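You operate a simulated robot arm through the tools that you are given. There is no shell and no other tool. Be economical: measure what you need, move in short steps, check, and stop when the job is done.

You run a simulated two-armed robot. Do the job below in one go: nothing can be reset, and whatever is moved stays where it is left.

JOB
Move the green basin to the green worktop, then soak the red tumbler in the sink, 2 pumps of soap.
Fine: both hands on the basin, one at each end; plug in, water about to the blue line, tap off, soap into the water; the tumbler ends standing in the sink. Set down upright: red tumbler.

The check looks at the end state, three seconds after you hand in, the way a careful person would. Anything else that was tipped, shoved, dropped, spilled or broken makes it a failure.

ROBOT AND FRAMES
Two 7-joint arms with two-finger parallel grippers on one trunk, on a base that drives. Base frame: it is fixed to the floor where the robot stands at the start and does not move with it; the origin is under the middle of the robot, x ahead of it, y to its left, z up; the surface under the hand at the start is at about z = 680. Units: mm, rad, N and s.
The left shoulder is at the start at [50, 187, 1035], the right one opposite. With the tool pointing down near the work surface each hand reaches from about 100 to 660 mm from the robot's upright axis, wherever it stands, measured 20 degrees to its own side. Places, roughly: green tumbler [-1250, 250, 1250]; green worktop [-1200, -800, 800]; plug hole [-1200, -100, 600]; purple tumbler [-1250, 500, 1250]; sink [-1200, -200, 700]; sink bowl [-1200, -200, 600]; sink tap handle [-1500, -200, 900]; soap button [-1400, -100, 1100]. Payload 3.43 kg a hand.
The tool frame of a hand sits at the grasp point between the pads (the TCP): z along the fingers, y along the line on which they close. The tips reach 30 mm beyond it. Largest opening 94 mm; finger width 28, thickness 10; the body of the gripper, 50 by 96 mm, starts 55 mm behind the TCP.
Orientation is that of the tool frame in the base frame, as [roll, pitch, yaw] about the fixed x, y, z axes, in that order (R = Rz(yaw) Ry(pitch) Rx(roll)). With the fingers straight down and closing along the base's y, the tool's x points along the base's -x, its y along +y and its z along -z.

CONTROLS
- The arms move only by the tool apply_moves. It takes "left_deltas", "right_deltas" or both (then of equal length, played together; a hand with none holds still); each is a list of rows, each an object (a shift or turn left out is 0, a gripper value left out holds the last) with "delta_pos": the shift along the base's x, y, z in units of 300 mm (1.0 is 300 mm), a list of three; "turn": the turn, a rotation vector about the base's x, y, z in units of 90 degrees (1.0 is 90 degrees), a list of three; "hand": the opening, from 0 (shut) to 1 (fully open). In form: [{"delta_pos": [tx, ty, tz], "turn": [rx, ry, rz], "hand": hand}, ...]. A call has 1 to 20 rows; each row is the pose to reach, as a shift and turn from the pose commanded when the call began. A call with a number of a shift or a turn outside -1 to 1 is refused whole. Each row takes 0.2 s and may step no farther than 50 mm and 0.15 rad from the row before; otherwise, or with a gripper value out of range, the whole call is refused. Where a pose cannot be reached the arm comes as near as it can. A force on the tool above 90 N (or 10 N above the force at the start of the call, whichever is more), or a blocked arm, ends the call early, and 0.2 s more pass. Each finger travels about 153 mm/s and halts on what it meets, pressing with about 31 N; the grip force reading is that of the motor and also rises with nothing between the fingers. The clock runs only during rows and for 0.2 s after the last one: add rows that repeat a pose to give the fingers time. The reply holds the time, the measured pose of the TCP, the force on the tool along the base axes, the opening and the grip force, in the units named above and with some noise, with the torque about the TCP (base axes, N m) and any sound that the robot's microphone picked up, and new pictures: "pictures" is both (left out), scene, wrist or none (wrist: the cameras of the hands that moved).
- Cameras (640 x 400 px; columns grow to the right, rows downward): "scene" is now at [143.8, 8.4, 1209.1]; the picture's right is [0.14, -0.99, 0.00], its down [-0.59, -0.08, -0.81] and it looks along [0.80, 0.11, -0.59] (base axes); focal length 216 px, centre (320, 200). "left" rides on the left gripper at [76, -14, -102] in its tool frame; the picture's right is [0.18, 0.98, 0.00], its down [-0.75, 0.14, -0.64] and it looks along [-0.63, 0.12, 0.77] (tool axes); focal length 243 px, centre (320, 200). "right" rides on the right gripper at [76, 14, -103] in its tool frame; the picture's right is [-0.18, 0.98, 0.00], its down [-0.75, -0.14, -0.64] and it looks along [-0.63, -0.12, 0.77] (tool axes); focal length 243 px, centre (320, 200). There is no depth. A picture from a camera that has moved, and an enlarged one, comes with that camera's place and axes in the base frame and with its lens. The place of the scene camera against the robot may be out by one fixed shift of up to 25 mm in any direction.
- move_column(by): slides the trunk up (or, below 0, down) by that many mm; the arms and the scene camera ride with it, the base frame stays. It gives what a move gives, with no picture.
- base_move(legs): drives the robot by 1 to 6 legs, each [ahead, left, turn to the left] in mm, mm and rad, along the robot's own axes; the way and the turn of a leg run together, so that a leg with both is an arc; at most 1500 mm and 3.142 rad a leg. The arms and the cameras ride along, it lands a little off, and it stops where it bumps. It gives what a move gives, and a new picture of the scene camera.
- aim_head(pan, tilt): turns the head with the scene camera to pan (to the left, within 1.396 rad either way) and tilt (down, from -0.506 to 1.204), counted from straight ahead of the robot. It gives what a move gives, and a new picture of the scene camera.
- enlarge(camera, box): a new picture of the part [left, top, right, bottom] of that camera's present view, enlarged. The clock stands still meanwhile.
- sign_off(): hands the job in; it is judged then, once.

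Go step by step. Nothing tells you exact positions but the pictures and the camera data: compare them with the known pose of the tool, close in by small moves and look again before you grip or let go. The budget is 120 turns and 260 pictures, counting those below and the enlarged ones. Unless the task says otherwise, let go and move clear before handing in, and close with one line.

The tools are called after "Emit:" as a command line: name --argument value ..., lists and objects as JSON in quotes. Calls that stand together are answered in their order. apply_moves: Moves the arms, as the interface text tells. Its arguments: {"type":"object","properties":{"left_deltas":{"type":"array","items":{"type":"object","properties":{"delta_pos":{"type":"array","items":{"type":"number"}},"turn":{"type":"array","items":{"type":"number"}},"hand":{"type":"number"}}}},"right_deltas":{"type":"array","items":{"type":"object","properties":{"delta_pos":{"type":"array","items":{"type":"number"}},"turn":{"type":"array","items":{"type":"number"}},"hand":{"type":"number"}}}},"pictures":{"type":"string","enum":["both","scene","wrist","none"]}},"required":[]} The other tools are called the same way: move_column (by) slides the trunk up or down; base_move (legs) drives the base; aim_head (pan, tilt) turns the head that bears the scene camera; enlarge (camera, box) takes an enlarged picture of a part of a camera's view; sign_off () hands the job in.

At the start:

```text
t: 0.0
left_eef_pos: [355.0, 357.4, 982.4]
left_ee_rot: [-3.141, -0.001, -3.14]
left_wrist_force: [0.0, 0.5, 0.3]
left_ft_torque: [-0.03, 0.0, 0.01]
left_gripper_width: 94.0
left_finger_force: 0.0
right_eef_pos: [398.6, -48.2, 1024.2]
right_ee_rot: [3.141, 0.0, 3.139]
right_wrist_force: [0.2, -0.5, -0.2]
right_ft_torque: [0.02, 0.0, 0.02]
right_gripper_width: 94.1
right_finger_force: 0.1
trunk travel left (down, up): [-250.0, 182.0]
robot x, y, heading: [0.7, 0.0, -0.0]
head pan, tilt: [0.143, 0.634]
```

scene: 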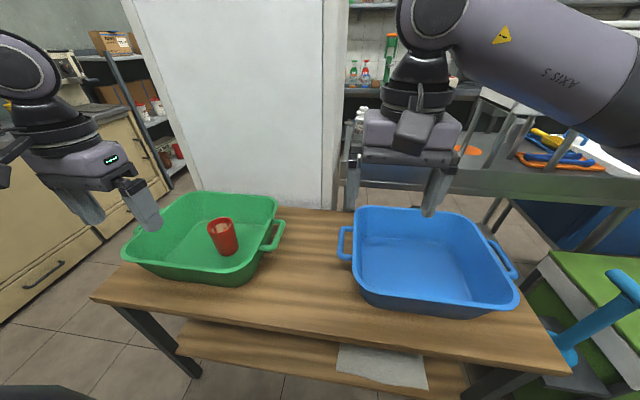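
right: 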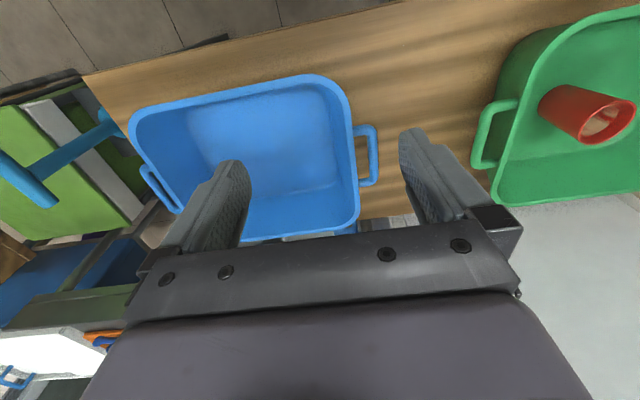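
left: 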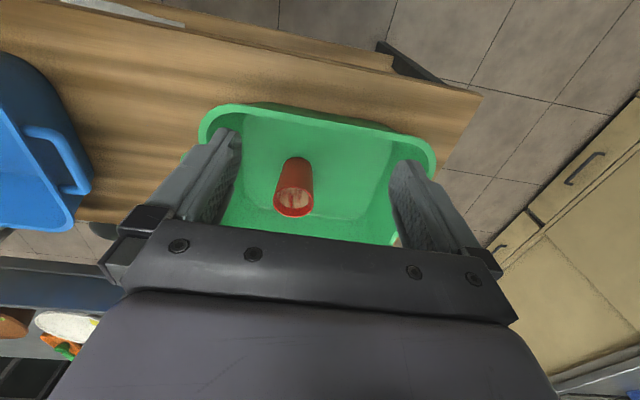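

The green basin, with the red tumbler standing in it, is on the wooden table around [540, 390], with a handle at each y end. I'll drive left so that the robot is centred on it.

Emit:
base_move --legs '[[0, 385, 0]]'

Emit:
aim_head --pan 0 --tilt 0.8

```text
t: 3.9
left_eef_pos: [355.7, 736.9, 983.7]
left_ee_rot: [-3.142, 0.0, 3.14]
left_wrist_force: [0.4, -0.2, -1.0]
left_ft_torque: [0.02, -0.04, -0.01]
left_gripper_width: 94.2
left_finger_force: 0.1
right_eef_pos: [400.9, 329.2, 1025.5]
right_ee_rot: [3.142, 0.0, 3.137]
right_wrist_force: [0.0, -0.1, -0.4]
right_ft_torque: [-0.03, 0.01, 0.0]
right_gripper_width: 94.1
right_finger_force: 0.1
trunk travel left (down, up): [-250.0, 182.0]
robot x, y, heading: [0.5, 383.8, -0.008]
head pan, tilt: [0.143, 0.634]
camera scene: at [144.3, 387.8, 1209.1], right [0.14, -0.99, 0.0], down [-0.59, -0.08, -0.81], along [0.8, 0.11, -0.59], focal length 216 px, centre (320, 200)
```

scene: 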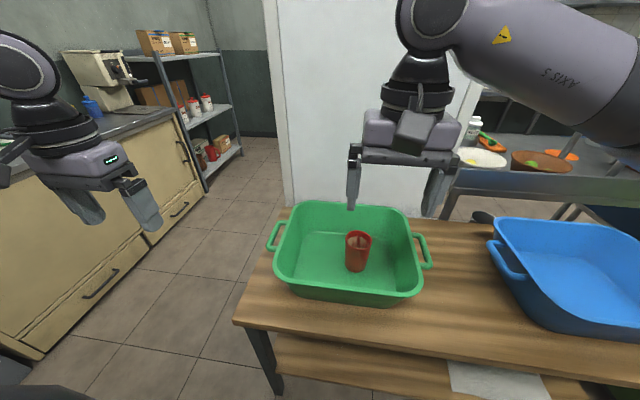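

```text
t: 4.6
left_eef_pos: [356.3, 735.9, 984.0]
left_ee_rot: [-3.141, 0.0, 3.139]
left_wrist_force: [0.4, -0.3, 0.1]
left_ft_torque: [0.0, 0.02, 0.01]
left_gripper_width: 93.9
left_finger_force: 0.0
right_eef_pos: [400.6, 329.2, 1025.6]
right_ee_rot: [3.141, 0.0, 3.138]
right_wrist_force: [-0.4, 0.3, 0.0]
right_ft_torque: [-0.01, 0.02, 0.0]
right_gripper_width: 93.9
right_finger_force: 0.1
trunk travel left (down, up): [-250.0, 182.0]
robot x, y, heading: [-1.8, 377.5, 0.0]
head pan, tilt: [0.0, 0.799]
camera scene: at [138.6, 375.3, 1195.2], right [0.0, -1.0, 0.0], down [-0.72, 0.0, -0.7], along [0.7, 0.0, -0.72], focal length 216 px, centre (320, 200)
```

scene: 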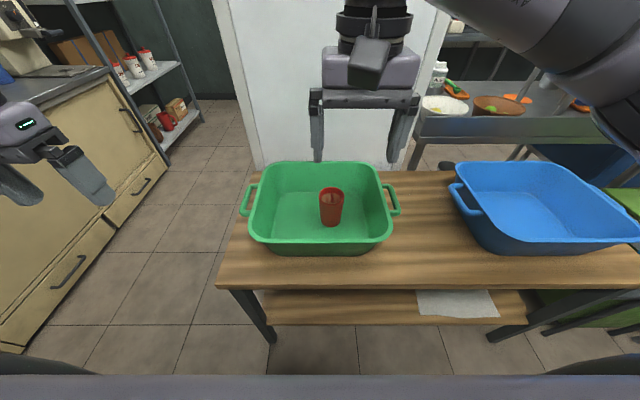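

The basin is centred on the robot, with its handles near y≈575 and y≈175 at x≈550. I'll bring both hands above the handles.

Emit:
apply_moves --left_deltas '[{"delta_pos": [0.109, -0.09, -0.058]}, {"delta_pos": [0.218, -0.18, -0.116]}, {"delta_pos": [0.327, -0.27, -0.174]}, {"delta_pos": [0.436, -0.36, -0.232]}, {"delta_pos": [0.545, -0.45, -0.29]}, {"delta_pos": [0.653, -0.54, -0.347]}, {"delta_pos": [0.653, -0.54, -0.347]}]' --right_deltas '[{"delta_pos": [0.085, -0.085, -0.081]}, {"delta_pos": [0.17, -0.17, -0.162]}, {"delta_pos": [0.255, -0.255, -0.243]}, {"delta_pos": [0.34, -0.34, -0.324]}, {"delta_pos": [0.425, -0.425, -0.405]}, {"delta_pos": [0.507, -0.51, -0.483]}, {"delta_pos": [0.507, -0.51, -0.483]}]'

```text
t: 6.2
left_eef_pos: [515.6, 604.3, 887.6]
left_ee_rot: [3.141, 0.002, 3.141]
left_wrist_force: [0.7, 0.5, -0.3]
left_ft_torque: [-0.03, -0.01, 0.0]
left_gripper_width: 94.2
left_finger_force: 0.1
left hand out of reach, approached as far as the arm can: row 6, 7
right_eef_pos: [553.6, 174.6, 877.1]
right_ee_rot: [3.141, -0.002, 3.14]
right_wrist_force: [0.5, -0.5, 0.4]
right_ft_torque: [0.0, 0.01, -0.02]
right_gripper_width: 94.0
right_finger_force: 0.1
trunk travel left (down, up): [-250.0, 182.0]
robot x, y, heading: [-1.3, 379.8, -0.0]
head pan, tilt: [0.0, 0.799]
camera scene: at [138.5, 375.2, 1195.2], right [0.0, -1.0, 0.0], down [-0.72, 0.0, -0.7], along [0.7, 0.0, -0.72], focal length 216 px, centre (320, 200)
camera right: at [476.0, 188.9, 979.0], right [0.19, 0.98, 0.0], down [0.75, -0.14, 0.64], along [0.63, -0.12, -0.77], focal length 243 px, centre (320, 200)
camera left: at [438.1, 589.0, 990.4], right [-0.18, 0.98, 0.0], down [0.75, 0.14, 0.64], along [0.63, 0.12, -0.77], focal length 243 px, centre (320, 200)
```

scene: 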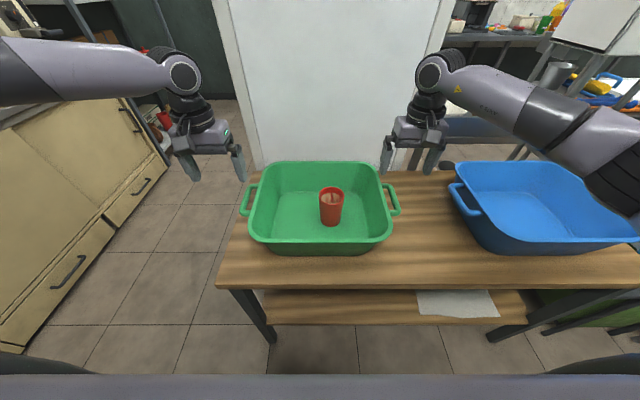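
right: 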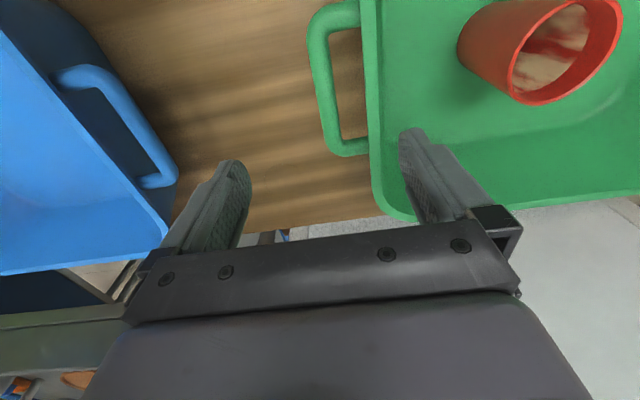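
left: 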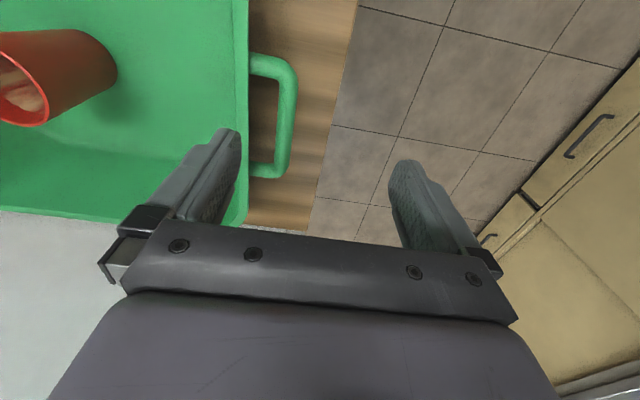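

Both wrist views put the handle bars near x≈537, y≈181 and y≈576, z≈770. The left arm is near its limit, so I'll drive ahead 50 mm.

Emit:
base_move --legs '[[50, 0, 0]]'

```text
t: 7.3
left_eef_pos: [561.5, 603.6, 887.1]
left_ee_rot: [-3.141, 0.004, 3.141]
left_wrist_force: [0.3, 0.0, 0.4]
left_ft_torque: [0.01, -0.02, -0.01]
left_gripper_width: 94.1
left_finger_force: 0.0
right_eef_pos: [599.3, 174.9, 877.7]
right_ee_rot: [-3.141, 0.0, 3.139]
right_wrist_force: [0.1, 0.3, -0.5]
right_ft_torque: [-0.02, 0.02, 0.01]
right_gripper_width: 93.9
right_finger_force: 0.2
trunk travel left (down, up): [-250.0, 182.0]
robot x, y, heading: [47.4, 382.1, -0.003]
head pan, tilt: [0.0, 0.799]
stopped in leg 1: the robot was blocked; the commanded pose is now the measured one
camera scene: at [184.3, 375.1, 1195.2], right [0.0, -1.0, 0.0], down [-0.72, 0.0, -0.7], along [0.7, 0.0, -0.72], focal length 216 px, centre (320, 200)
```

scene: 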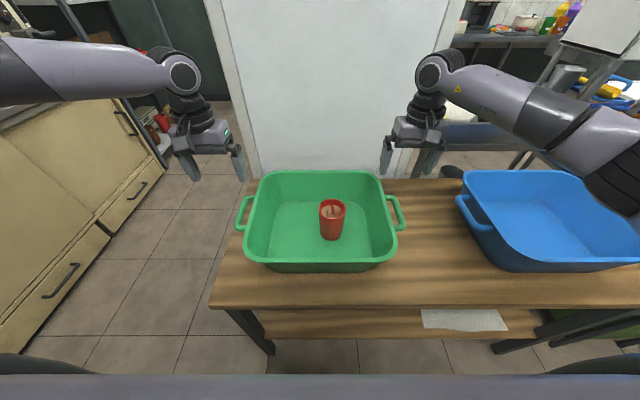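

The base stopped against the table. I'll line the hands up over the bars with the fingers narrowed, so that one finger fits through each loop.

Emit:
apply_moves --left_deltas '[{"delta_pos": [-0.04, -0.046, 0], "hand": 0.34}, {"delta_pos": [-0.08, -0.092, -0.07]}, {"delta_pos": [-0.08, -0.092, -0.14]}, {"delta_pos": [-0.08, -0.092, -0.19]}, {"delta_pos": [-0.08, -0.092, -0.19]}]' --right_deltas '[{"delta_pos": [-0.1, 0.01, 0], "hand": 0.34}, {"delta_pos": [-0.207, 0.02, -0.05]}, {"delta_pos": [-0.207, 0.02, -0.11]}, {"delta_pos": [-0.207, 0.02, -0.16]}, {"delta_pos": [-0.207, 0.02, -0.16]}]'

```text
t: 8.5
left_eef_pos: [527.9, 586.7, 836.3]
left_ee_rot: [-3.139, 0.004, 3.14]
left_wrist_force: [0.5, -0.5, 0.4]
left_ft_torque: [0.01, 0.0, -0.03]
left_gripper_width: 32.3
left_finger_force: 0.1
left hand out of reach, approached as far as the arm can: row 2, 3, 4, 5
right_eef_pos: [536.3, 179.7, 830.1]
right_ee_rot: [3.141, -0.001, 3.138]
right_wrist_force: [0.2, 0.0, -0.1]
right_ft_torque: [0.0, 0.0, 0.0]
right_gripper_width: 31.9
right_finger_force: 0.0
trunk travel left (down, up): [-250.0, 182.0]
robot x, y, heading: [47.6, 379.6, -0.005]
head pan, tilt: [0.0, 0.799]
camera scene: at [184.4, 375.1, 1195.2], right [0.0, -1.0, 0.0], down [-0.72, 0.0, -0.7], along [0.7, 0.0, -0.72], focal length 216 px, centre (320, 200)
camera right: at [459.2, 194.3, 931.0], right [0.19, 0.98, 0.0], down [0.75, -0.14, 0.64], along [0.63, -0.12, -0.77], focal length 243 px, centre (320, 200)
camera left: at [449.6, 571.8, 938.2], right [-0.18, 0.98, 0.0], down [0.75, 0.14, 0.64], along [0.63, 0.12, -0.76], focal length 243 px, centre (320, 200)
```

scene: 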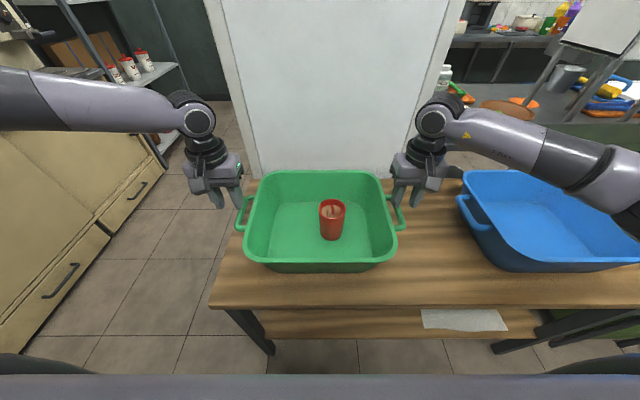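
right: 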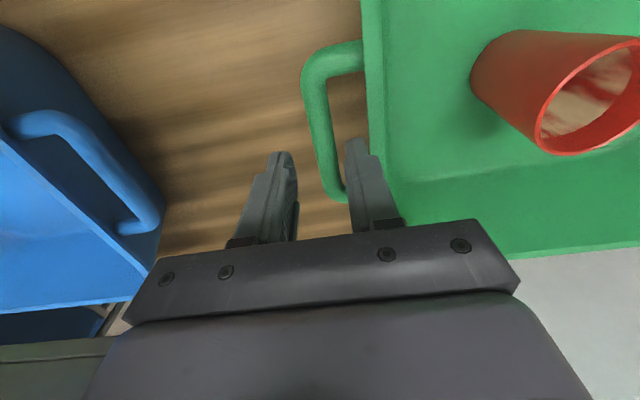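
left: 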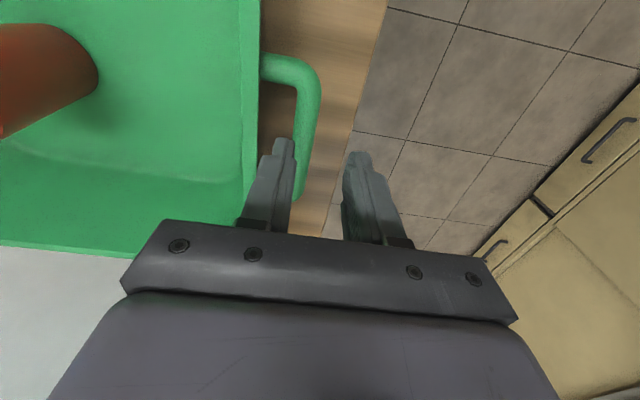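

Both bars check out (y≈181 and y≈575.5). I'll shift both hands to x≈515, which is easier for the left arm, and see whether it reaches.

Emit:
apply_moves --left_deltas '[{"delta_pos": [-0.05, -0.015, 0.0]}, {"delta_pos": [-0.05, -0.04, 0.0]}, {"delta_pos": [-0.05, -0.04, 0.0]}]' --right_deltas '[{"delta_pos": [-0.07, 0.003, 0]}, {"delta_pos": [-0.07, 0.003, 0]}, {"delta_pos": [-0.07, 0.003, 0]}]' --pictures "none"

```text
t: 9.3
left_eef_pos: [513.3, 574.5, 836.4]
left_ee_rot: [-3.14, 0.003, -3.141]
left_wrist_force: [-0.3, 0.1, -0.2]
left_ft_torque: [-0.01, 0.02, 0.0]
left_gripper_width: 32.0
left_finger_force: 0.0
right_eef_pos: [514.8, 181.2, 828.4]
right_ee_rot: [-3.141, 0.0, 3.138]
right_wrist_force: [-1.1, 0.2, 0.0]
right_ft_torque: [0.04, -0.04, 0.0]
right_gripper_width: 31.8
right_finger_force: 0.0
trunk travel left (down, up): [-250.0, 182.0]
robot x, y, heading: [45.7, 377.4, -0.006]
head pan, tilt: [0.0, 0.799]
```

Emit:
apply_moves --left_deltas '[{"delta_pos": [0.02, 0.003, -0.07]}, {"delta_pos": [0.02, 0.003, -0.12]}, {"delta_pos": [0.02, 0.003, -0.12]}]' --right_deltas '[{"delta_pos": [0.02, 0.0, -0.05]}, {"delta_pos": [0.02, 0.0, -0.093]}, {"delta_pos": [0.02, 0.0, -0.093]}]'

```text
t: 10.1
left_eef_pos: [509.9, 584.2, 808.9]
left_ee_rot: [-3.138, 0.009, -3.141]
left_wrist_force: [2.9, -0.1, 12.6]
left_ft_torque: [-0.2, 0.08, -0.1]
left_gripper_width: 31.5
left_finger_force: 0.0
left hand out of reach, approached as far as the arm can: row 1, 2, 3
right_eef_pos: [522.7, 180.9, 801.7]
right_ee_rot: [3.138, 0.001, 3.138]
right_wrist_force: [-0.9, 0.2, -0.2]
right_ft_torque: [-0.01, 0.0, 0.04]
right_gripper_width: 31.8
right_finger_force: 0.0
trunk travel left (down, up): [-250.0, 182.0]
robot x, y, heading: [48.0, 379.9, -0.005]
head pan, tilt: [0.0, 0.799]
camera scene: at [183.7, 374.8, 1195.5], right [0.0, -1.0, 0.0], down [-0.72, 0.0, -0.7], along [0.7, 0.0, -0.72], focal length 216 px, centre (320, 200)
camera right: at [444.2, 196.2, 903.4], right [0.19, 0.98, 0.0], down [0.75, -0.14, 0.64], along [0.63, -0.12, -0.77], focal length 243 px, centre (320, 200)
camera left: at [431.1, 570.5, 911.5], right [-0.18, 0.98, 0.0], down [0.75, 0.14, 0.65], along [0.64, 0.12, -0.76], focal length 243 px, centre (320, 200)
```

scene: 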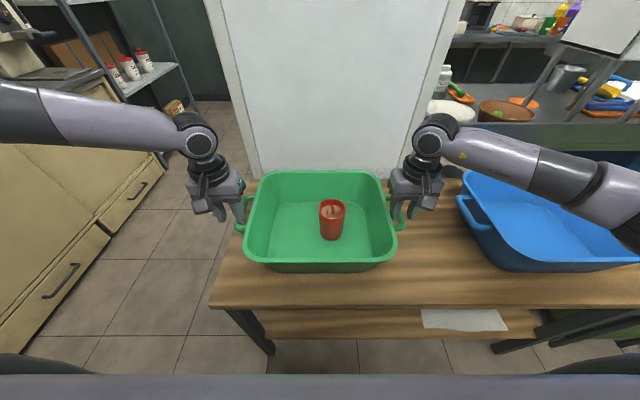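
right: 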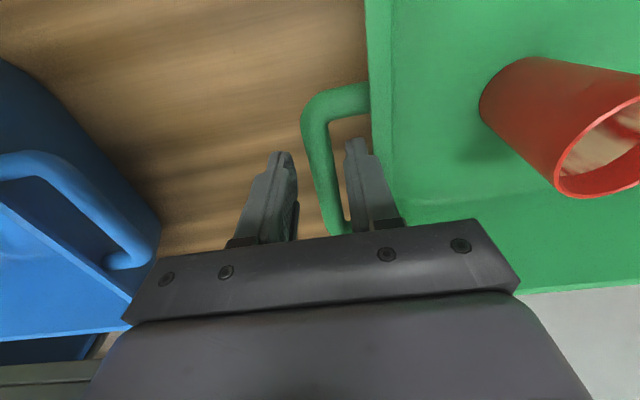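
left: 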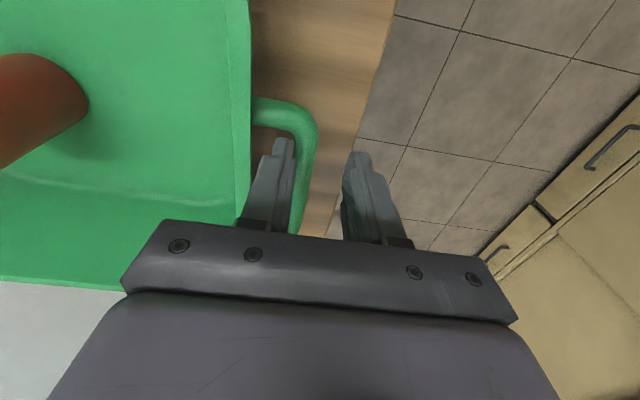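

The left arm runs into its limit when it goes down itself and touched the bar lightly. I'll go back up to the pose it reached before, then lower both hands with the trunk instead.

Emit:
apply_moves --left_deltas '[{"delta_pos": [0.0, 0, 0.09]}, {"delta_pos": [0.012, -0.029, 0.09]}, {"delta_pos": [0.012, -0.029, 0.09]}]' --right_deltas '[{"delta_pos": [0.0, 0, 0.11]}, {"delta_pos": [-0.02, 0, 0.11]}, {"delta_pos": [-0.02, 0, 0.11]}]'

```text
t: 10.9
left_eef_pos: [513.4, 575.4, 832.8]
left_ee_rot: [-3.14, 0.003, -3.142]
left_wrist_force: [0.2, 0.3, 0.4]
left_ft_torque: [-0.01, -0.01, 0.01]
left_gripper_width: 32.1
left_finger_force: 0.2
right_eef_pos: [517.9, 183.5, 834.6]
right_ee_rot: [3.141, 0.0, 3.141]
right_wrist_force: [0.3, -1.2, -0.1]
right_ft_torque: [0.01, 0.0, 0.04]
right_gripper_width: 31.6
right_finger_force: 0.0
trunk travel left (down, up): [-250.0, 182.0]
robot x, y, heading: [44.9, 378.8, 0.001]
head pan, tilt: [0.0, 0.799]
camera scene: at [184.5, 375.1, 1195.1], right [0.0, -1.0, 0.0], down [-0.72, 0.0, -0.7], along [0.7, 0.0, -0.72], focal length 216 px, centre (320, 200)
camera right: at [439.9, 197.4, 936.2], right [0.19, 0.98, 0.0], down [0.75, -0.14, 0.64], along [0.63, -0.12, -0.77], focal length 243 px, centre (320, 200)
camera left: at [435.2, 561.5, 936.3], right [-0.18, 0.98, 0.0], down [0.75, 0.14, 0.64], along [0.63, 0.12, -0.77], focal length 243 px, centre (320, 200)
```

scene: 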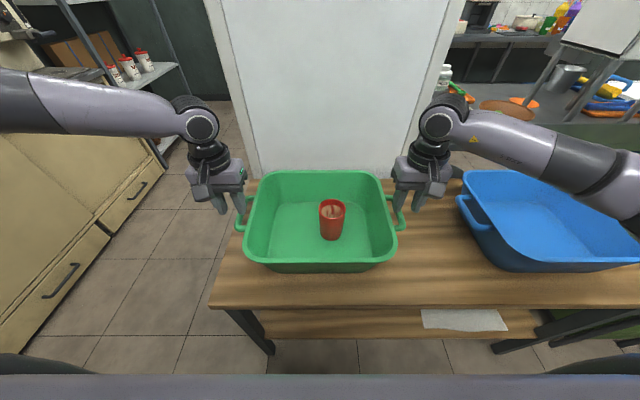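
right: 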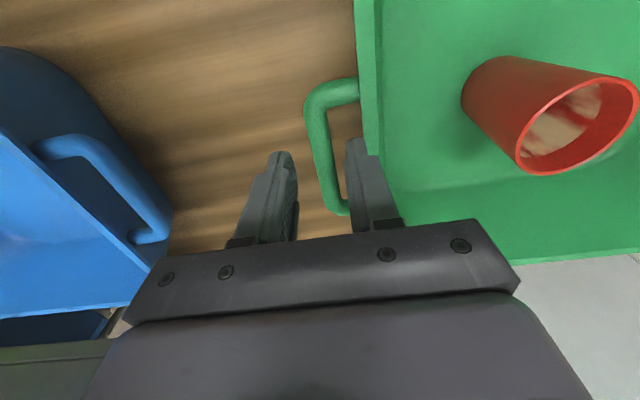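
left: 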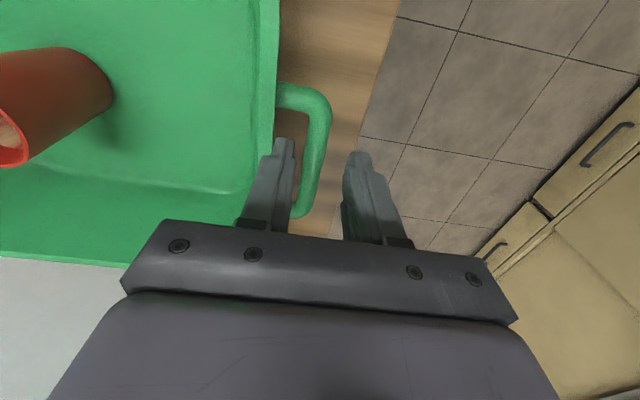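

Both are aligned. I'll lower the trunk, watching the forces.

Emit:
move_column --by -40

Emit:
move_column --by -22

Emit:
enlarge --camera "left" --box '[160, 0, 480, 200]'

Emit:
enlarge --camera "right" --box '[160, 0, 480, 200]'

Emit:
enlarge --camera "scene" --box '[160, 100, 480, 300]'

```text
t: 11.7
left_eef_pos: [512.7, 576.0, 794.1]
left_ee_rot: [-3.142, 0.002, -3.141]
left_wrist_force: [-0.8, -0.1, -0.1]
left_ft_torque: [0.0, 0.02, 0.03]
left_gripper_width: 32.2
left_finger_force: 0.0
right_eef_pos: [517.2, 183.5, 795.4]
right_ee_rot: [-3.14, 0.001, 3.138]
right_wrist_force: [-0.3, -0.2, -0.2]
right_ft_torque: [0.03, 0.0, 0.03]
right_gripper_width: 32.3
right_finger_force: 0.1
trunk travel left (down, up): [-210.0, 222.0]
robot x, y, heading: [48.1, 379.4, -0.0]
head pan, tilt: [0.0, 0.799]
```

```text
t: 12.4
left_eef_pos: [513.5, 575.1, 771.8]
left_ee_rot: [3.14, 0.003, 3.142]
left_wrist_force: [-0.3, 0.0, -0.2]
left_ft_torque: [-0.01, -0.03, 0.0]
left_gripper_width: 32.0
left_finger_force: 0.1
right_eef_pos: [517.4, 183.1, 773.0]
right_ee_rot: [-3.141, 0.0, 3.137]
right_wrist_force: [0.9, 1.4, 0.5]
right_ft_torque: [-0.04, -0.01, 0.01]
right_gripper_width: 32.2
right_finger_force: 0.0
trunk travel left (down, up): [-188.0, 244.0]
robot x, y, heading: [50.2, 378.8, -0.004]
head pan, tilt: [0.0, 0.799]
```

```text
2.00 times, centred on (320, 100) of left
camera zoom: at [435.1, 561.5, 874.4], right [-0.18, 0.98, 0.0], down [0.75, 0.14, 0.64], along [0.63, 0.12, -0.77], focal length 485 px, centre (320, 400)
```

zoom: 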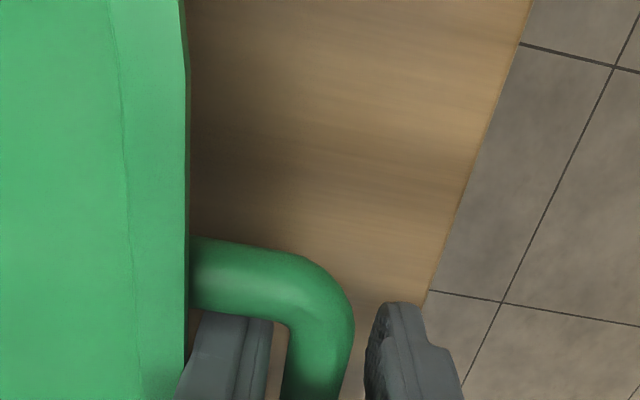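

```text
2.00 times, centred on (320, 100) of right
camera zoom: at [439.8, 197.3, 874.1], right [0.19, 0.98, 0.0], down [0.75, -0.14, 0.64], along [0.63, -0.12, -0.77], focal length 485 px, centre (320, 400)
```

zoom: 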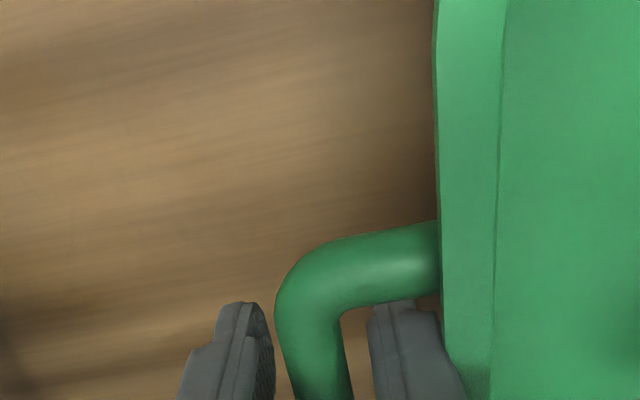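

```text
2.00 times, centred on (320, 200) of scene
camera zoom: at [184.2, 375.1, 1133.2], right [0.0, -1.0, 0.0], down [-0.72, 0.0, -0.7], along [0.7, 0.0, -0.72], focal length 433 px, centre (320, 200)
```

zoom: 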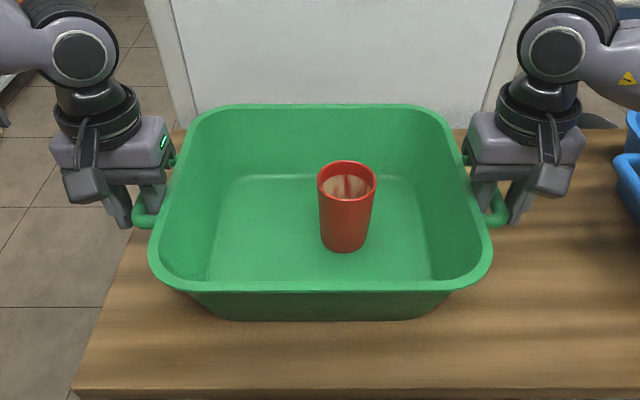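

One finger is inside each loop. I'll close both grippers.

Emit:
apply_moves --left_deltas '[{"hand": 0.1}, {"hand": 0.0}, {"hand": 0.0}, {"hand": 0.0}]' --right_deltas '[{"hand": 0.1}, {"hand": 0.0}, {"hand": 0.0}, {"hand": 0.0}]' --pictures "scene"

Emit:
move_column --by 30

Emit:
enlarge --camera "scene" --box '[160, 100, 480, 300]'

```text
t: 13.4
left_eef_pos: [513.0, 575.0, 772.7]
left_ee_rot: [-3.137, 0.003, 3.141]
left_wrist_force: [1.1, -24.1, 0.1]
left_ft_torque: [0.02, 0.21, 0.51]
left_gripper_width: 20.3
left_finger_force: 30.4
right_eef_pos: [517.8, 183.9, 772.9]
right_ee_rot: [3.137, 0.002, -3.141]
right_wrist_force: [0.7, 24.3, 0.7]
right_ft_torque: [0.0, 0.1, -0.47]
right_gripper_width: 19.8
right_finger_force: 30.9
trunk travel left (down, up): [-188.0, 244.0]
robot x, y, heading: [47.5, 377.7, -0.008]
head pan, tilt: [0.0, 0.799]
camera scene: at [184.5, 375.1, 1133.1], right [0.0, -1.0, 0.0], down [-0.72, 0.0, -0.7], along [0.7, 0.0, -0.72], focal length 216 px, centre (320, 200)
```

scene: 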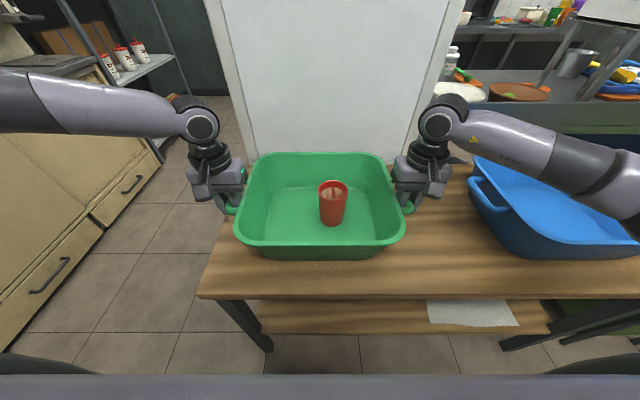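

```text
t: 14.1
left_eef_pos: [514.0, 573.9, 801.8]
left_ee_rot: [-3.135, 0.004, 3.14]
left_wrist_force: [1.0, -26.2, -1.7]
left_ft_torque: [0.04, 0.09, 0.51]
left_gripper_width: 19.8
left_finger_force: 31.2
right_eef_pos: [518.5, 185.2, 801.8]
right_ee_rot: [3.135, 0.002, -3.142]
right_wrist_force: [-0.4, 26.9, -2.2]
right_ft_torque: [0.03, 0.02, -0.43]
right_gripper_width: 20.2
right_finger_force: 31.2
trunk travel left (down, up): [-218.0, 214.0]
robot x, y, heading: [44.8, 378.6, -0.001]
head pan, tilt: [0.0, 0.799]
```

```text
2.00 times, centred on (320, 200) of scene
camera zoom: at [184.8, 375.1, 1163.1], right [0.0, -1.0, 0.0], down [-0.72, 0.0, -0.7], along [0.7, 0.0, -0.72], focal length 433 px, centre (320, 200)
```

zoom: 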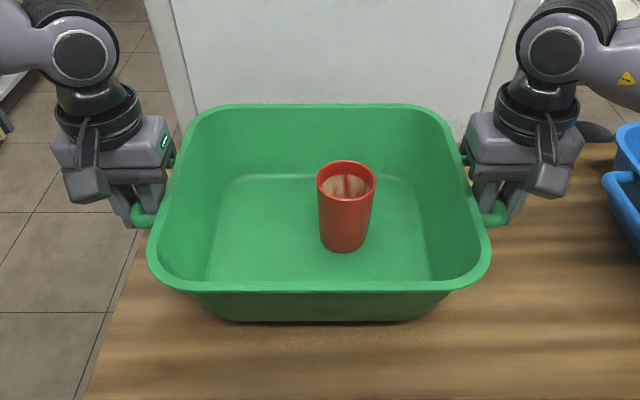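

The basin is off the table, level, with the tumbler standing. I'll raise it higher and look to both sides for the route behind.

Emit:
move_column --by 60

Emit:
move_column --by 80

Emit:
aim_head --pan -1.39 --tilt 0.4

Emit:
aim_head --pan 1.39 --tilt 0.4

Emit:
aim_head --pan 0 --tilt 0.6

```text
t: 15.1
left_eef_pos: [514.1, 575.2, 861.8]
left_ee_rot: [-3.135, 0.002, 3.141]
left_wrist_force: [0.0, -27.7, -2.1]
left_ft_torque: [0.01, 0.09, 0.52]
left_gripper_width: 20.1
left_finger_force: 30.9
right_eef_pos: [517.9, 184.2, 862.4]
right_ee_rot: [3.135, 0.001, 3.141]
right_wrist_force: [0.6, 27.9, -2.0]
right_ft_torque: [-0.02, 0.04, -0.48]
right_gripper_width: 19.9
right_finger_force: 30.6
trunk travel left (down, up): [-278.0, 154.0]
robot x, y, heading: [45.2, 374.8, -0.002]
head pan, tilt: [0.0, 0.799]
```

```text
t: 16.3
left_eef_pos: [513.4, 574.2, 942.6]
left_ee_rot: [-3.136, 0.004, -3.141]
left_wrist_force: [-0.3, -26.4, -1.7]
left_ft_torque: [0.01, 0.06, 0.49]
left_gripper_width: 20.2
left_finger_force: 31.4
right_eef_pos: [517.9, 185.3, 942.4]
right_ee_rot: [3.133, 0.002, 3.141]
right_wrist_force: [-0.2, 27.8, -2.9]
right_ft_torque: [0.03, 0.04, -0.45]
right_gripper_width: 20.3
right_finger_force: 31.0
trunk travel left (down, up): [-358.0, 74.0]
robot x, y, heading: [45.1, 378.6, -0.0]
head pan, tilt: [0.0, 0.799]
```

```text
t: 17.8
left_eef_pos: [513.0, 574.6, 941.7]
left_ee_rot: [-3.135, 0.005, 3.14]
left_wrist_force: [-0.2, -26.7, -1.7]
left_ft_torque: [-0.03, 0.04, 0.51]
left_gripper_width: 20.2
left_finger_force: 30.8
right_eef_pos: [517.6, 184.6, 942.5]
right_ee_rot: [3.133, 0.001, -3.141]
right_wrist_force: [-0.9, 27.0, -1.8]
right_ft_torque: [0.0, 0.08, -0.47]
right_gripper_width: 20.1
right_finger_force: 30.9
trunk travel left (down, up): [-358.0, 74.0]
robot x, y, heading: [44.5, 381.4, -0.005]
head pan, tilt: [-1.389, 0.4]
camera scene: at [120.6, 284.2, 1338.2], right [-0.98, -0.18, 0.0], down [-0.07, 0.38, -0.92], along [0.16, -0.91, -0.39], focal length 216 px, centre (320, 200)
```

scene: 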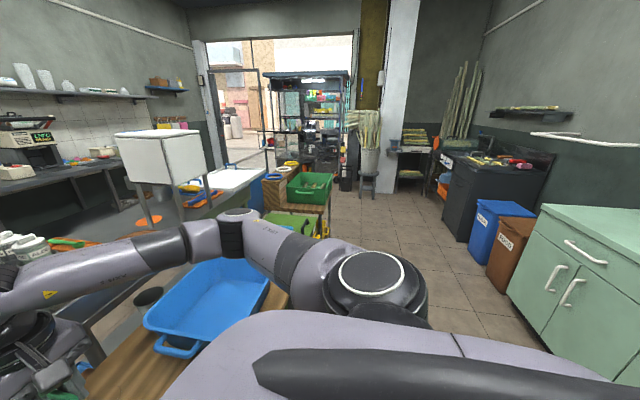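

```text
t: 20.3
left_eef_pos: [514.3, 573.7, 942.0]
left_ee_rot: [-3.133, 0.003, -3.141]
left_wrist_force: [-0.4, -27.7, -2.4]
left_ft_torque: [-0.02, 0.04, 0.46]
left_gripper_width: 19.9
left_finger_force: 31.4
right_eef_pos: [517.5, 184.1, 942.0]
right_ee_rot: [3.135, 0.002, 3.141]
right_wrist_force: [-0.2, 27.3, -1.8]
right_ft_torque: [0.01, 0.05, -0.45]
right_gripper_width: 20.0
right_finger_force: 31.6
trunk travel left (down, up): [-358.0, 74.0]
robot x, y, heading: [46.6, 377.6, -0.008]
head pan, tilt: [1.389, 0.4]
camera scene: at [121.0, 466.4, 1338.2], right [0.98, -0.18, 0.0], down [-0.07, -0.38, -0.92], along [0.17, 0.91, -0.39], focal length 216 px, centre (320, 200)
```

scene: 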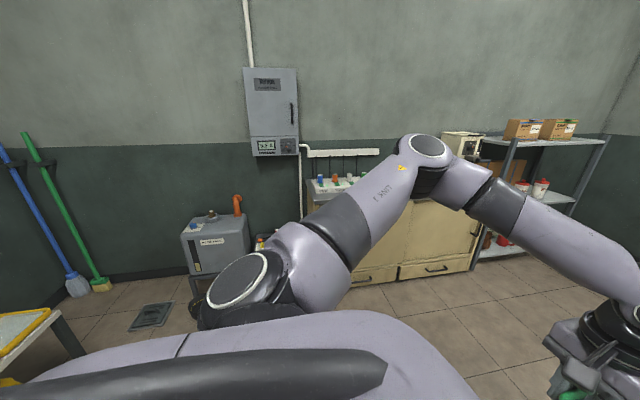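

```text
t: 21.8
left_eef_pos: [514.1, 573.1, 941.7]
left_ee_rot: [-3.134, 0.002, -3.14]
left_wrist_force: [0.4, -27.5, -2.5]
left_ft_torque: [0.0, 0.05, 0.49]
left_gripper_width: 20.1
left_finger_force: 30.8
right_eef_pos: [517.1, 186.1, 943.0]
right_ee_rot: [3.135, 0.003, -3.141]
right_wrist_force: [0.5, 27.4, -2.0]
right_ft_torque: [0.01, 0.07, -0.43]
right_gripper_width: 20.1
right_finger_force: 31.0
trunk travel left (down, up): [-358.0, 74.0]
robot x, y, heading: [47.9, 379.2, -0.009]
head pan, tilt: [0.0, 0.6]
camera scene: at [192.4, 375.2, 1320.0], right [0.0, -1.0, 0.0], down [-0.57, 0.0, -0.82], along [0.82, 0.0, -0.57], focal length 216 px, centre (320, 200)
```

scene: 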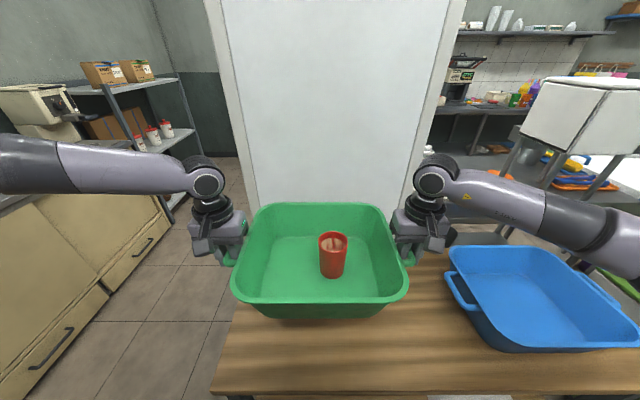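

The mint-green worktop is behind and to the right, with its front edge at about x≈-980. I'll back away from the table first.

Emit:
base_move --legs '[[-300, 0, 0]]'

Emit:
base_move --legs '[[0, 0, 0.5]]'

```text
t: 23.9
left_eef_pos: [211.8, 576.9, 941.9]
left_ee_rot: [-3.134, 0.003, -3.138]
left_wrist_force: [0.7, -27.0, -2.3]
left_ft_torque: [-0.02, 0.0, 0.48]
left_gripper_width: 20.1
left_finger_force: 30.6
right_eef_pos: [216.7, 186.3, 943.0]
right_ee_rot: [3.134, 0.001, -3.139]
right_wrist_force: [-1.0, 28.1, -3.0]
right_ft_torque: [0.01, 0.04, -0.45]
right_gripper_width: 20.2
right_finger_force: 30.6
trunk travel left (down, up): [-358.0, 74.0]
robot x, y, heading: [-255.7, 381.9, 0.004]
head pan, tilt: [0.0, 0.6]
camera scene: at [-109.2, 375.9, 1320.1], right [0.0, -1.0, 0.0], down [-0.56, 0.0, -0.83], along [0.83, 0.0, -0.56], focal length 216 px, centre (320, 200)
```

scene: 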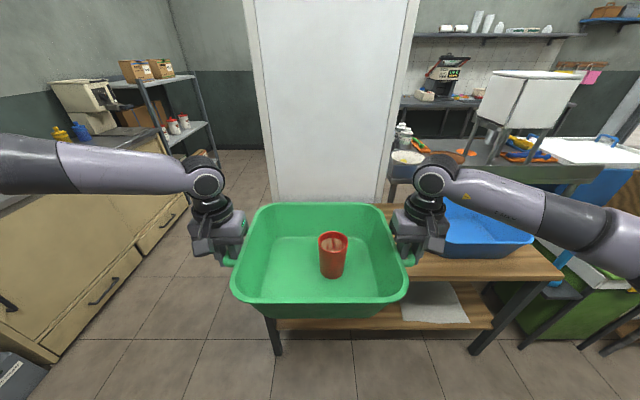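

```text
t: 25.7
left_eef_pos: [63.0, 774.3, 941.1]
left_ee_rot: [-3.135, 0.002, -2.643]
left_wrist_force: [2.4, -2.3, -2.5]
left_ft_torque: [-0.04, 0.04, 0.48]
left_gripper_width: 20.2
left_finger_force: 31.2
right_eef_pos: [251.9, 434.2, 942.5]
right_ee_rot: [3.135, 0.001, -2.644]
right_wrist_force: [-2.5, 3.0, -1.4]
right_ft_torque: [-0.03, 0.07, -0.42]
right_gripper_width: 19.9
right_finger_force: 31.2
trunk travel left (down, up): [-358.0, 74.0]
robot x, y, heading: [-253.2, 381.4, 0.494]
head pan, tilt: [0.0, 0.6]
camera scene: at [-126.5, 445.8, 1320.0], right [0.48, -0.88, 0.0], down [-0.5, -0.27, -0.82], along [0.73, 0.39, -0.57], focal length 216 px, centre (320, 200)
```

scene: 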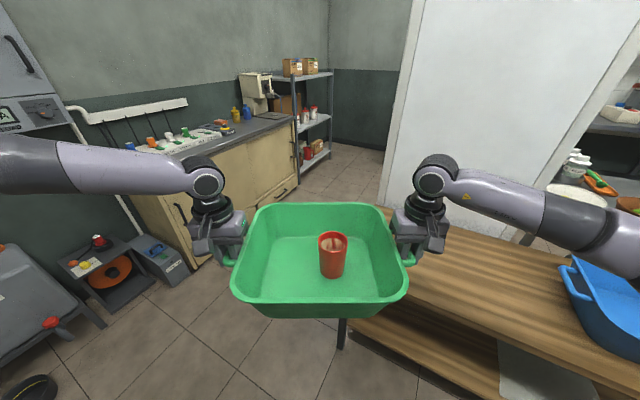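

The tumbler is steady, so I'll keep turning.

Emit:
base_move --legs '[[0, 0, 1.3]]'

Emit:
base_move --legs '[[0, 0, 1.345]]'

```text
t: 29.3
left_eef_pos: [-547.7, 793.4, 942.5]
left_ee_rot: [-3.136, 0.003, -1.35]
left_wrist_force: [1.3, 2.0, -1.5]
left_ft_torque: [0.08, 0.0, 0.67]
left_gripper_width: 20.0
left_finger_force: 31.0
right_eef_pos: [-168.9, 882.5, 942.0]
right_ee_rot: [3.135, 0.001, -1.347]
right_wrist_force: [-1.8, -0.9, -1.8]
right_ft_torque: [-0.14, 0.02, -0.39]
right_gripper_width: 19.9
right_finger_force: 30.4
trunk travel left (down, up): [-358.0, 74.0]
robot x, y, heading: [-256.5, 382.6, 1.797]
head pan, tilt: [0.0, 0.6]
camera scene: at [-288.0, 519.3, 1320.0], right [0.98, 0.22, 0.0], down [0.12, -0.55, -0.82], along [-0.18, 0.81, -0.57], focal length 216 px, centre (320, 200)
```

scene: 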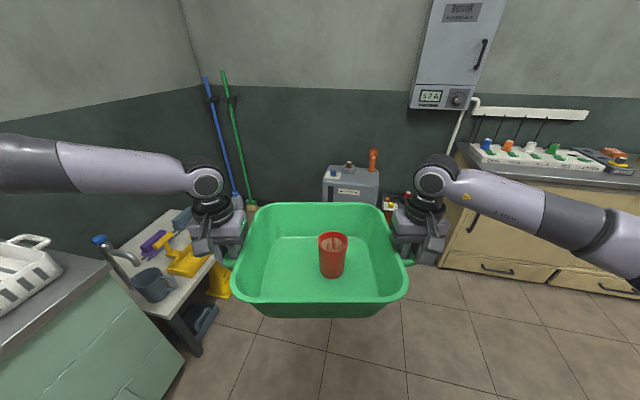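

```text
t: 33.0
left_eef_pos: [-725.2, 189.4, 942.4]
left_ee_rot: [-3.134, 0.003, -0.013]
left_wrist_force: [-1.0, 2.0, -1.1]
left_ft_torque: [0.0, 0.09, 0.84]
left_gripper_width: 20.3
left_finger_force: 30.9
right_eef_pos: [-724.3, 580.1, 942.5]
right_ee_rot: [3.134, 0.001, -0.011]
right_wrist_force: [0.2, -2.0, -2.4]
right_ft_torque: [-0.01, -0.2, -0.38]
right_gripper_width: 19.8
right_finger_force: 31.0
trunk travel left (down, up): [-358.0, 74.0]
robot x, y, heading: [-254.4, 380.2, 3.124]
head pan, tilt: [0.0, 0.6]
camera scene: at [-402.9, 377.8, 1320.0], right [0.01, 1.0, 0.0], down [0.57, -0.01, -0.82], along [-0.82, 0.01, -0.57], focal length 216 px, centre (320, 200)
```

scene: 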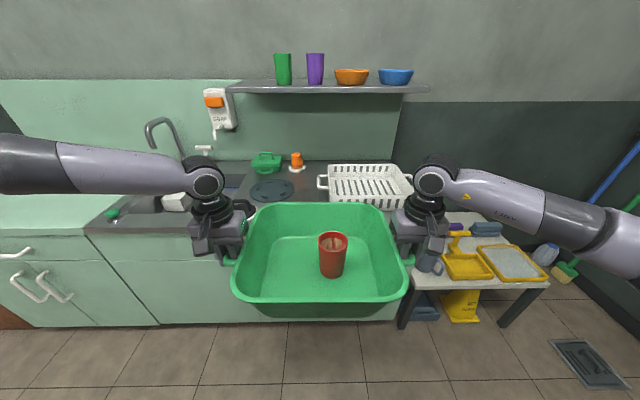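

I'm now facing the sink counter, with the mint worktop to the left. I'll drive left to stand in front of it.

Emit:
base_move --legs '[[0, 700, 0.017]]'

Emit:
base_move --legs '[[0, 450, 0]]'

```text
t: 39.7
left_eef_pos: [-726.6, -530.3, 941.9]
left_ee_rot: [-3.135, 0.004, 0.003]
left_wrist_force: [-1.1, 1.5, -1.5]
left_ft_torque: [0.0, -0.1, 0.61]
left_gripper_width: 20.2
left_finger_force: 31.2
right_eef_pos: [-732.8, -140.4, 941.9]
right_ee_rot: [3.135, 0.001, 0.004]
right_wrist_force: [1.0, -0.6, -1.9]
right_ft_torque: [0.02, -0.05, -0.35]
right_gripper_width: 20.0
right_finger_force: 31.1
trunk travel left (down, up): [-358.0, 74.0]
robot x, y, heading: [-261.0, -330.9, -3.139]
head pan, tilt: [0.0, 0.6]
camera scene: at [-407.7, -338.0, 1320.0], right [0.0, 1.0, 0.0], down [0.57, 0.0, -0.82], along [-0.82, 0.0, -0.57], focal length 216 px, centre (320, 200)
```

scene: 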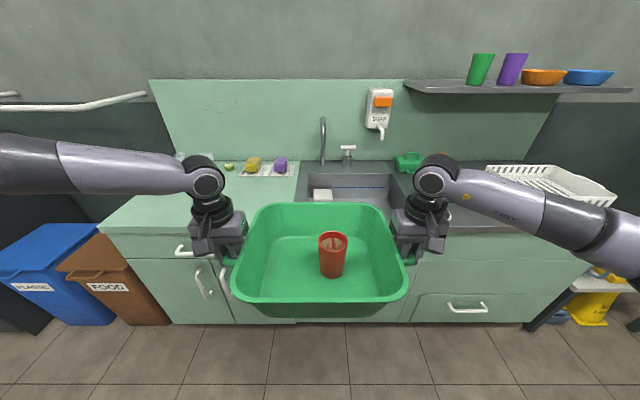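

```text
t: 44.1
left_eef_pos: [-723.4, -982.2, 941.6]
left_ee_rot: [-3.135, 0.003, 0.008]
left_wrist_force: [0.3, 1.4, -2.0]
left_ft_torque: [0.02, -0.1, 0.6]
left_gripper_width: 19.9
left_finger_force: 30.6
right_eef_pos: [-731.0, -593.3, 941.2]
right_ee_rot: [3.135, -0.001, 0.007]
right_wrist_force: [0.0, -1.9, -2.4]
right_ft_torque: [0.0, 0.0, -0.38]
right_gripper_width: 19.7
right_finger_force: 30.8
trunk travel left (down, up): [-358.0, 74.0]
robot x, y, heading: [-259.3, -783.9, -3.139]
head pan, tilt: [0.0, 0.6]
camera scene: at [-406.4, -789.2, 1320.0], right [-0.01, 1.0, 0.0], down [0.57, 0.0, -0.82], along [-0.82, 0.0, -0.57], focal length 216 px, centre (320, 200)
```

scene: 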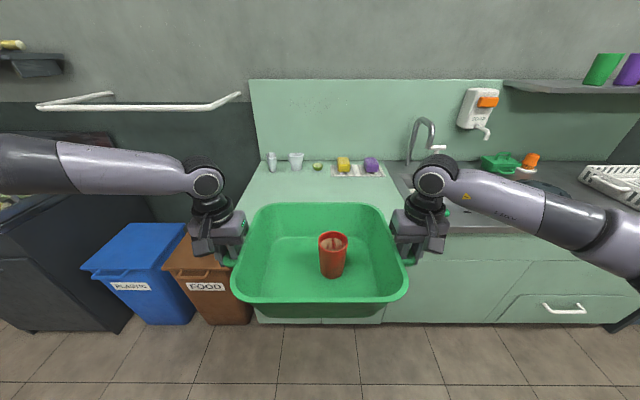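

The free area of the worktop lies between its front edge (about x≈-960) and the tray at the back. I'll raise the basin a bit, move in part way and look again.

Emit:
move_column --by 50

Emit:
base_move --legs '[[200, 0, 0]]'

Emit:
aim_head --pan 0 --tilt 0.95

```text
t: 45.1
left_eef_pos: [-725.0, -982.4, 991.1]
left_ee_rot: [-3.134, 0.003, 0.009]
left_wrist_force: [0.0, 1.2, -2.5]
left_ft_torque: [-0.03, -0.01, 0.54]
left_gripper_width: 20.2
left_finger_force: 31.4
right_eef_pos: [-731.6, -593.9, 992.2]
right_ee_rot: [3.136, 0.0, 0.007]
right_wrist_force: [0.0, -1.0, -2.0]
right_ft_torque: [-0.03, -0.04, -0.39]
right_gripper_width: 19.9
right_finger_force: 31.1
trunk travel left (down, up): [-408.0, 24.0]
robot x, y, heading: [-254.1, -781.6, -3.141]
head pan, tilt: [0.0, 0.6]
```

```text
t: 46.6
left_eef_pos: [-922.8, -982.5, 992.5]
left_ee_rot: [-3.135, 0.003, 0.005]
left_wrist_force: [-0.4, 0.7, -2.3]
left_ft_torque: [0.01, -0.07, 0.52]
left_gripper_width: 20.3
left_finger_force: 30.9
right_eef_pos: [-930.0, -594.8, 990.8]
right_ee_rot: [3.133, 0.001, 0.007]
right_wrist_force: [0.4, -2.0, -2.5]
right_ft_torque: [0.01, -0.05, -0.37]
right_gripper_width: 20.0
right_finger_force: 31.1
trunk travel left (down, up): [-408.0, 24.0]
robot x, y, heading: [-455.6, -783.5, -3.137]
head pan, tilt: [0.0, 0.6]
camera scene: at [-605.6, -790.0, 1369.9], right [0.0, 1.0, 0.0], down [0.57, 0.0, -0.82], along [-0.82, 0.0, -0.57], focal length 216 px, centre (320, 200)
```

scene: 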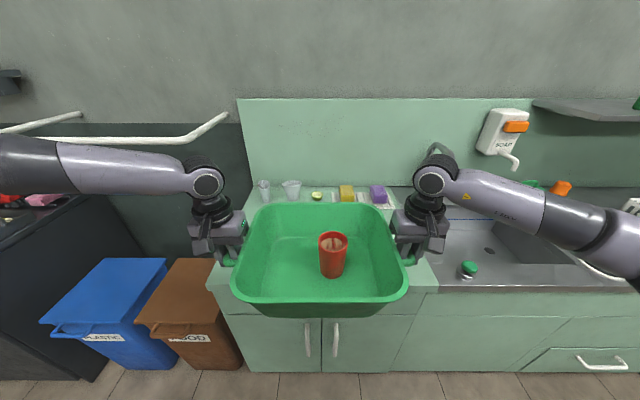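

```text
t: 47.5
left_eef_pos: [-922.3, -983.0, 991.9]
left_ee_rot: [-3.135, 0.005, 0.009]
left_wrist_force: [-0.6, 1.4, -2.1]
left_ft_torque: [0.03, -0.08, 0.58]
left_gripper_width: 20.1
left_finger_force: 31.0
right_eef_pos: [-929.4, -594.2, 992.6]
right_ee_rot: [3.134, -0.001, 0.006]
right_wrist_force: [0.3, -1.3, -2.0]
right_ft_torque: [0.01, -0.01, -0.34]
right_gripper_width: 19.9
right_finger_force: 31.2
trunk travel left (down, up): [-408.0, 24.0]
robot x, y, heading: [-455.8, -787.0, -3.132]
head pan, tilt: [0.0, 0.949]
camera scene: at [-589.3, -789.9, 1341.6], right [0.0, 1.0, 0.0], down [0.81, 0.0, -0.58], along [-0.58, 0.0, -0.81], focal length 216 px, centre (320, 200)
```

scene: 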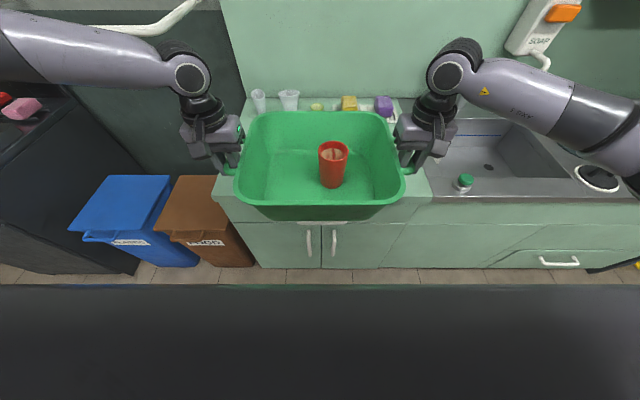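

Worktop: front edge x≈-975, y from -1120 to -443, tray front about -1360. Going 175 mm further in puts the basin fully on it with clearance.

Emit:
base_move --legs '[[175, 0, 0]]'

Emit:
enlarge --camera "left" --box '[0, 0, 640, 400]'

Emit:
enlarge --camera "right" --box '[0, 0, 640, 400]'

```text
t: 49.0
left_eef_pos: [-1086.0, -983.8, 992.3]
left_ee_rot: [-3.134, 0.004, 0.011]
left_wrist_force: [0.1, 1.3, -1.5]
left_ft_torque: [0.0, 0.04, 0.42]
left_gripper_width: 20.1
left_finger_force: 30.7
right_eef_pos: [-1092.9, -594.0, 992.3]
right_ee_rot: [3.135, 0.001, 0.005]
right_wrist_force: [0.1, -1.3, -1.9]
right_ft_torque: [-0.02, -0.07, -0.32]
right_gripper_width: 20.0
right_finger_force: 30.2
trunk travel left (down, up): [-408.0, 24.0]
robot x, y, heading: [-622.4, -788.4, -3.136]
head pan, tilt: [0.0, 0.949]
stopped in leg 1: the robot was blocked; the commanded pose is now the measured one
camera scene: at [-752.4, -790.3, 1341.8], right [-0.01, 1.0, 0.0], down [0.81, 0.0, -0.58], along [-0.58, 0.0, -0.81], focal length 216 px, centre (320, 200)
```

scene: 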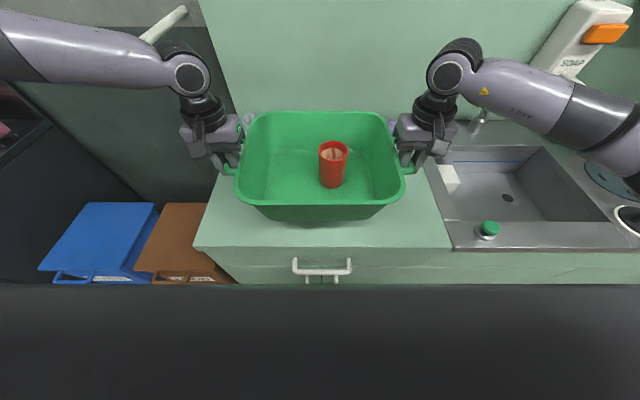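

```text
1.00 times, centred on (320, 200) of left (not enlarged: the box is as wide or as high as the picture)
camera zoom: at [-1011.6, -970.1, 1095.1], right [0.2, -0.98, -0.01], down [-0.75, -0.15, 0.64], along [-0.63, -0.12, -0.77], focal length 243 px, centre (320, 200)
```

zoom: 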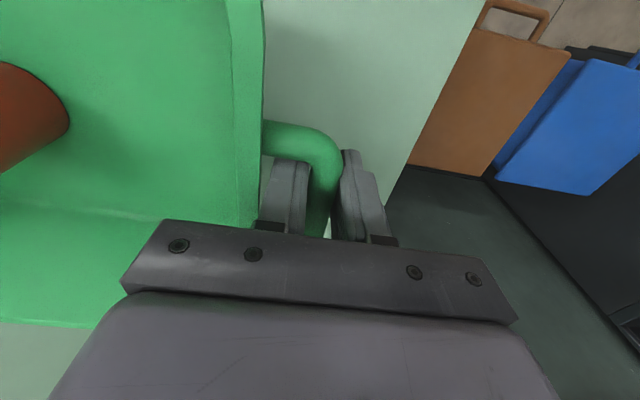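

```text
1.00 times, centred on (320, 200) of right (not enlarged: the box is as wide or as high as the picture)
camera zoom: at [-1018.1, -607.7, 1094.2], right [-0.18, -0.98, 0.01], down [-0.75, 0.14, 0.64], along [-0.63, 0.11, -0.77], focal length 243 px, centre (320, 200)
```

zoom: 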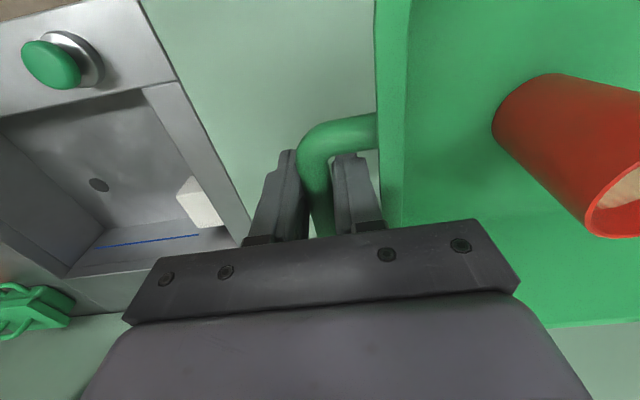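

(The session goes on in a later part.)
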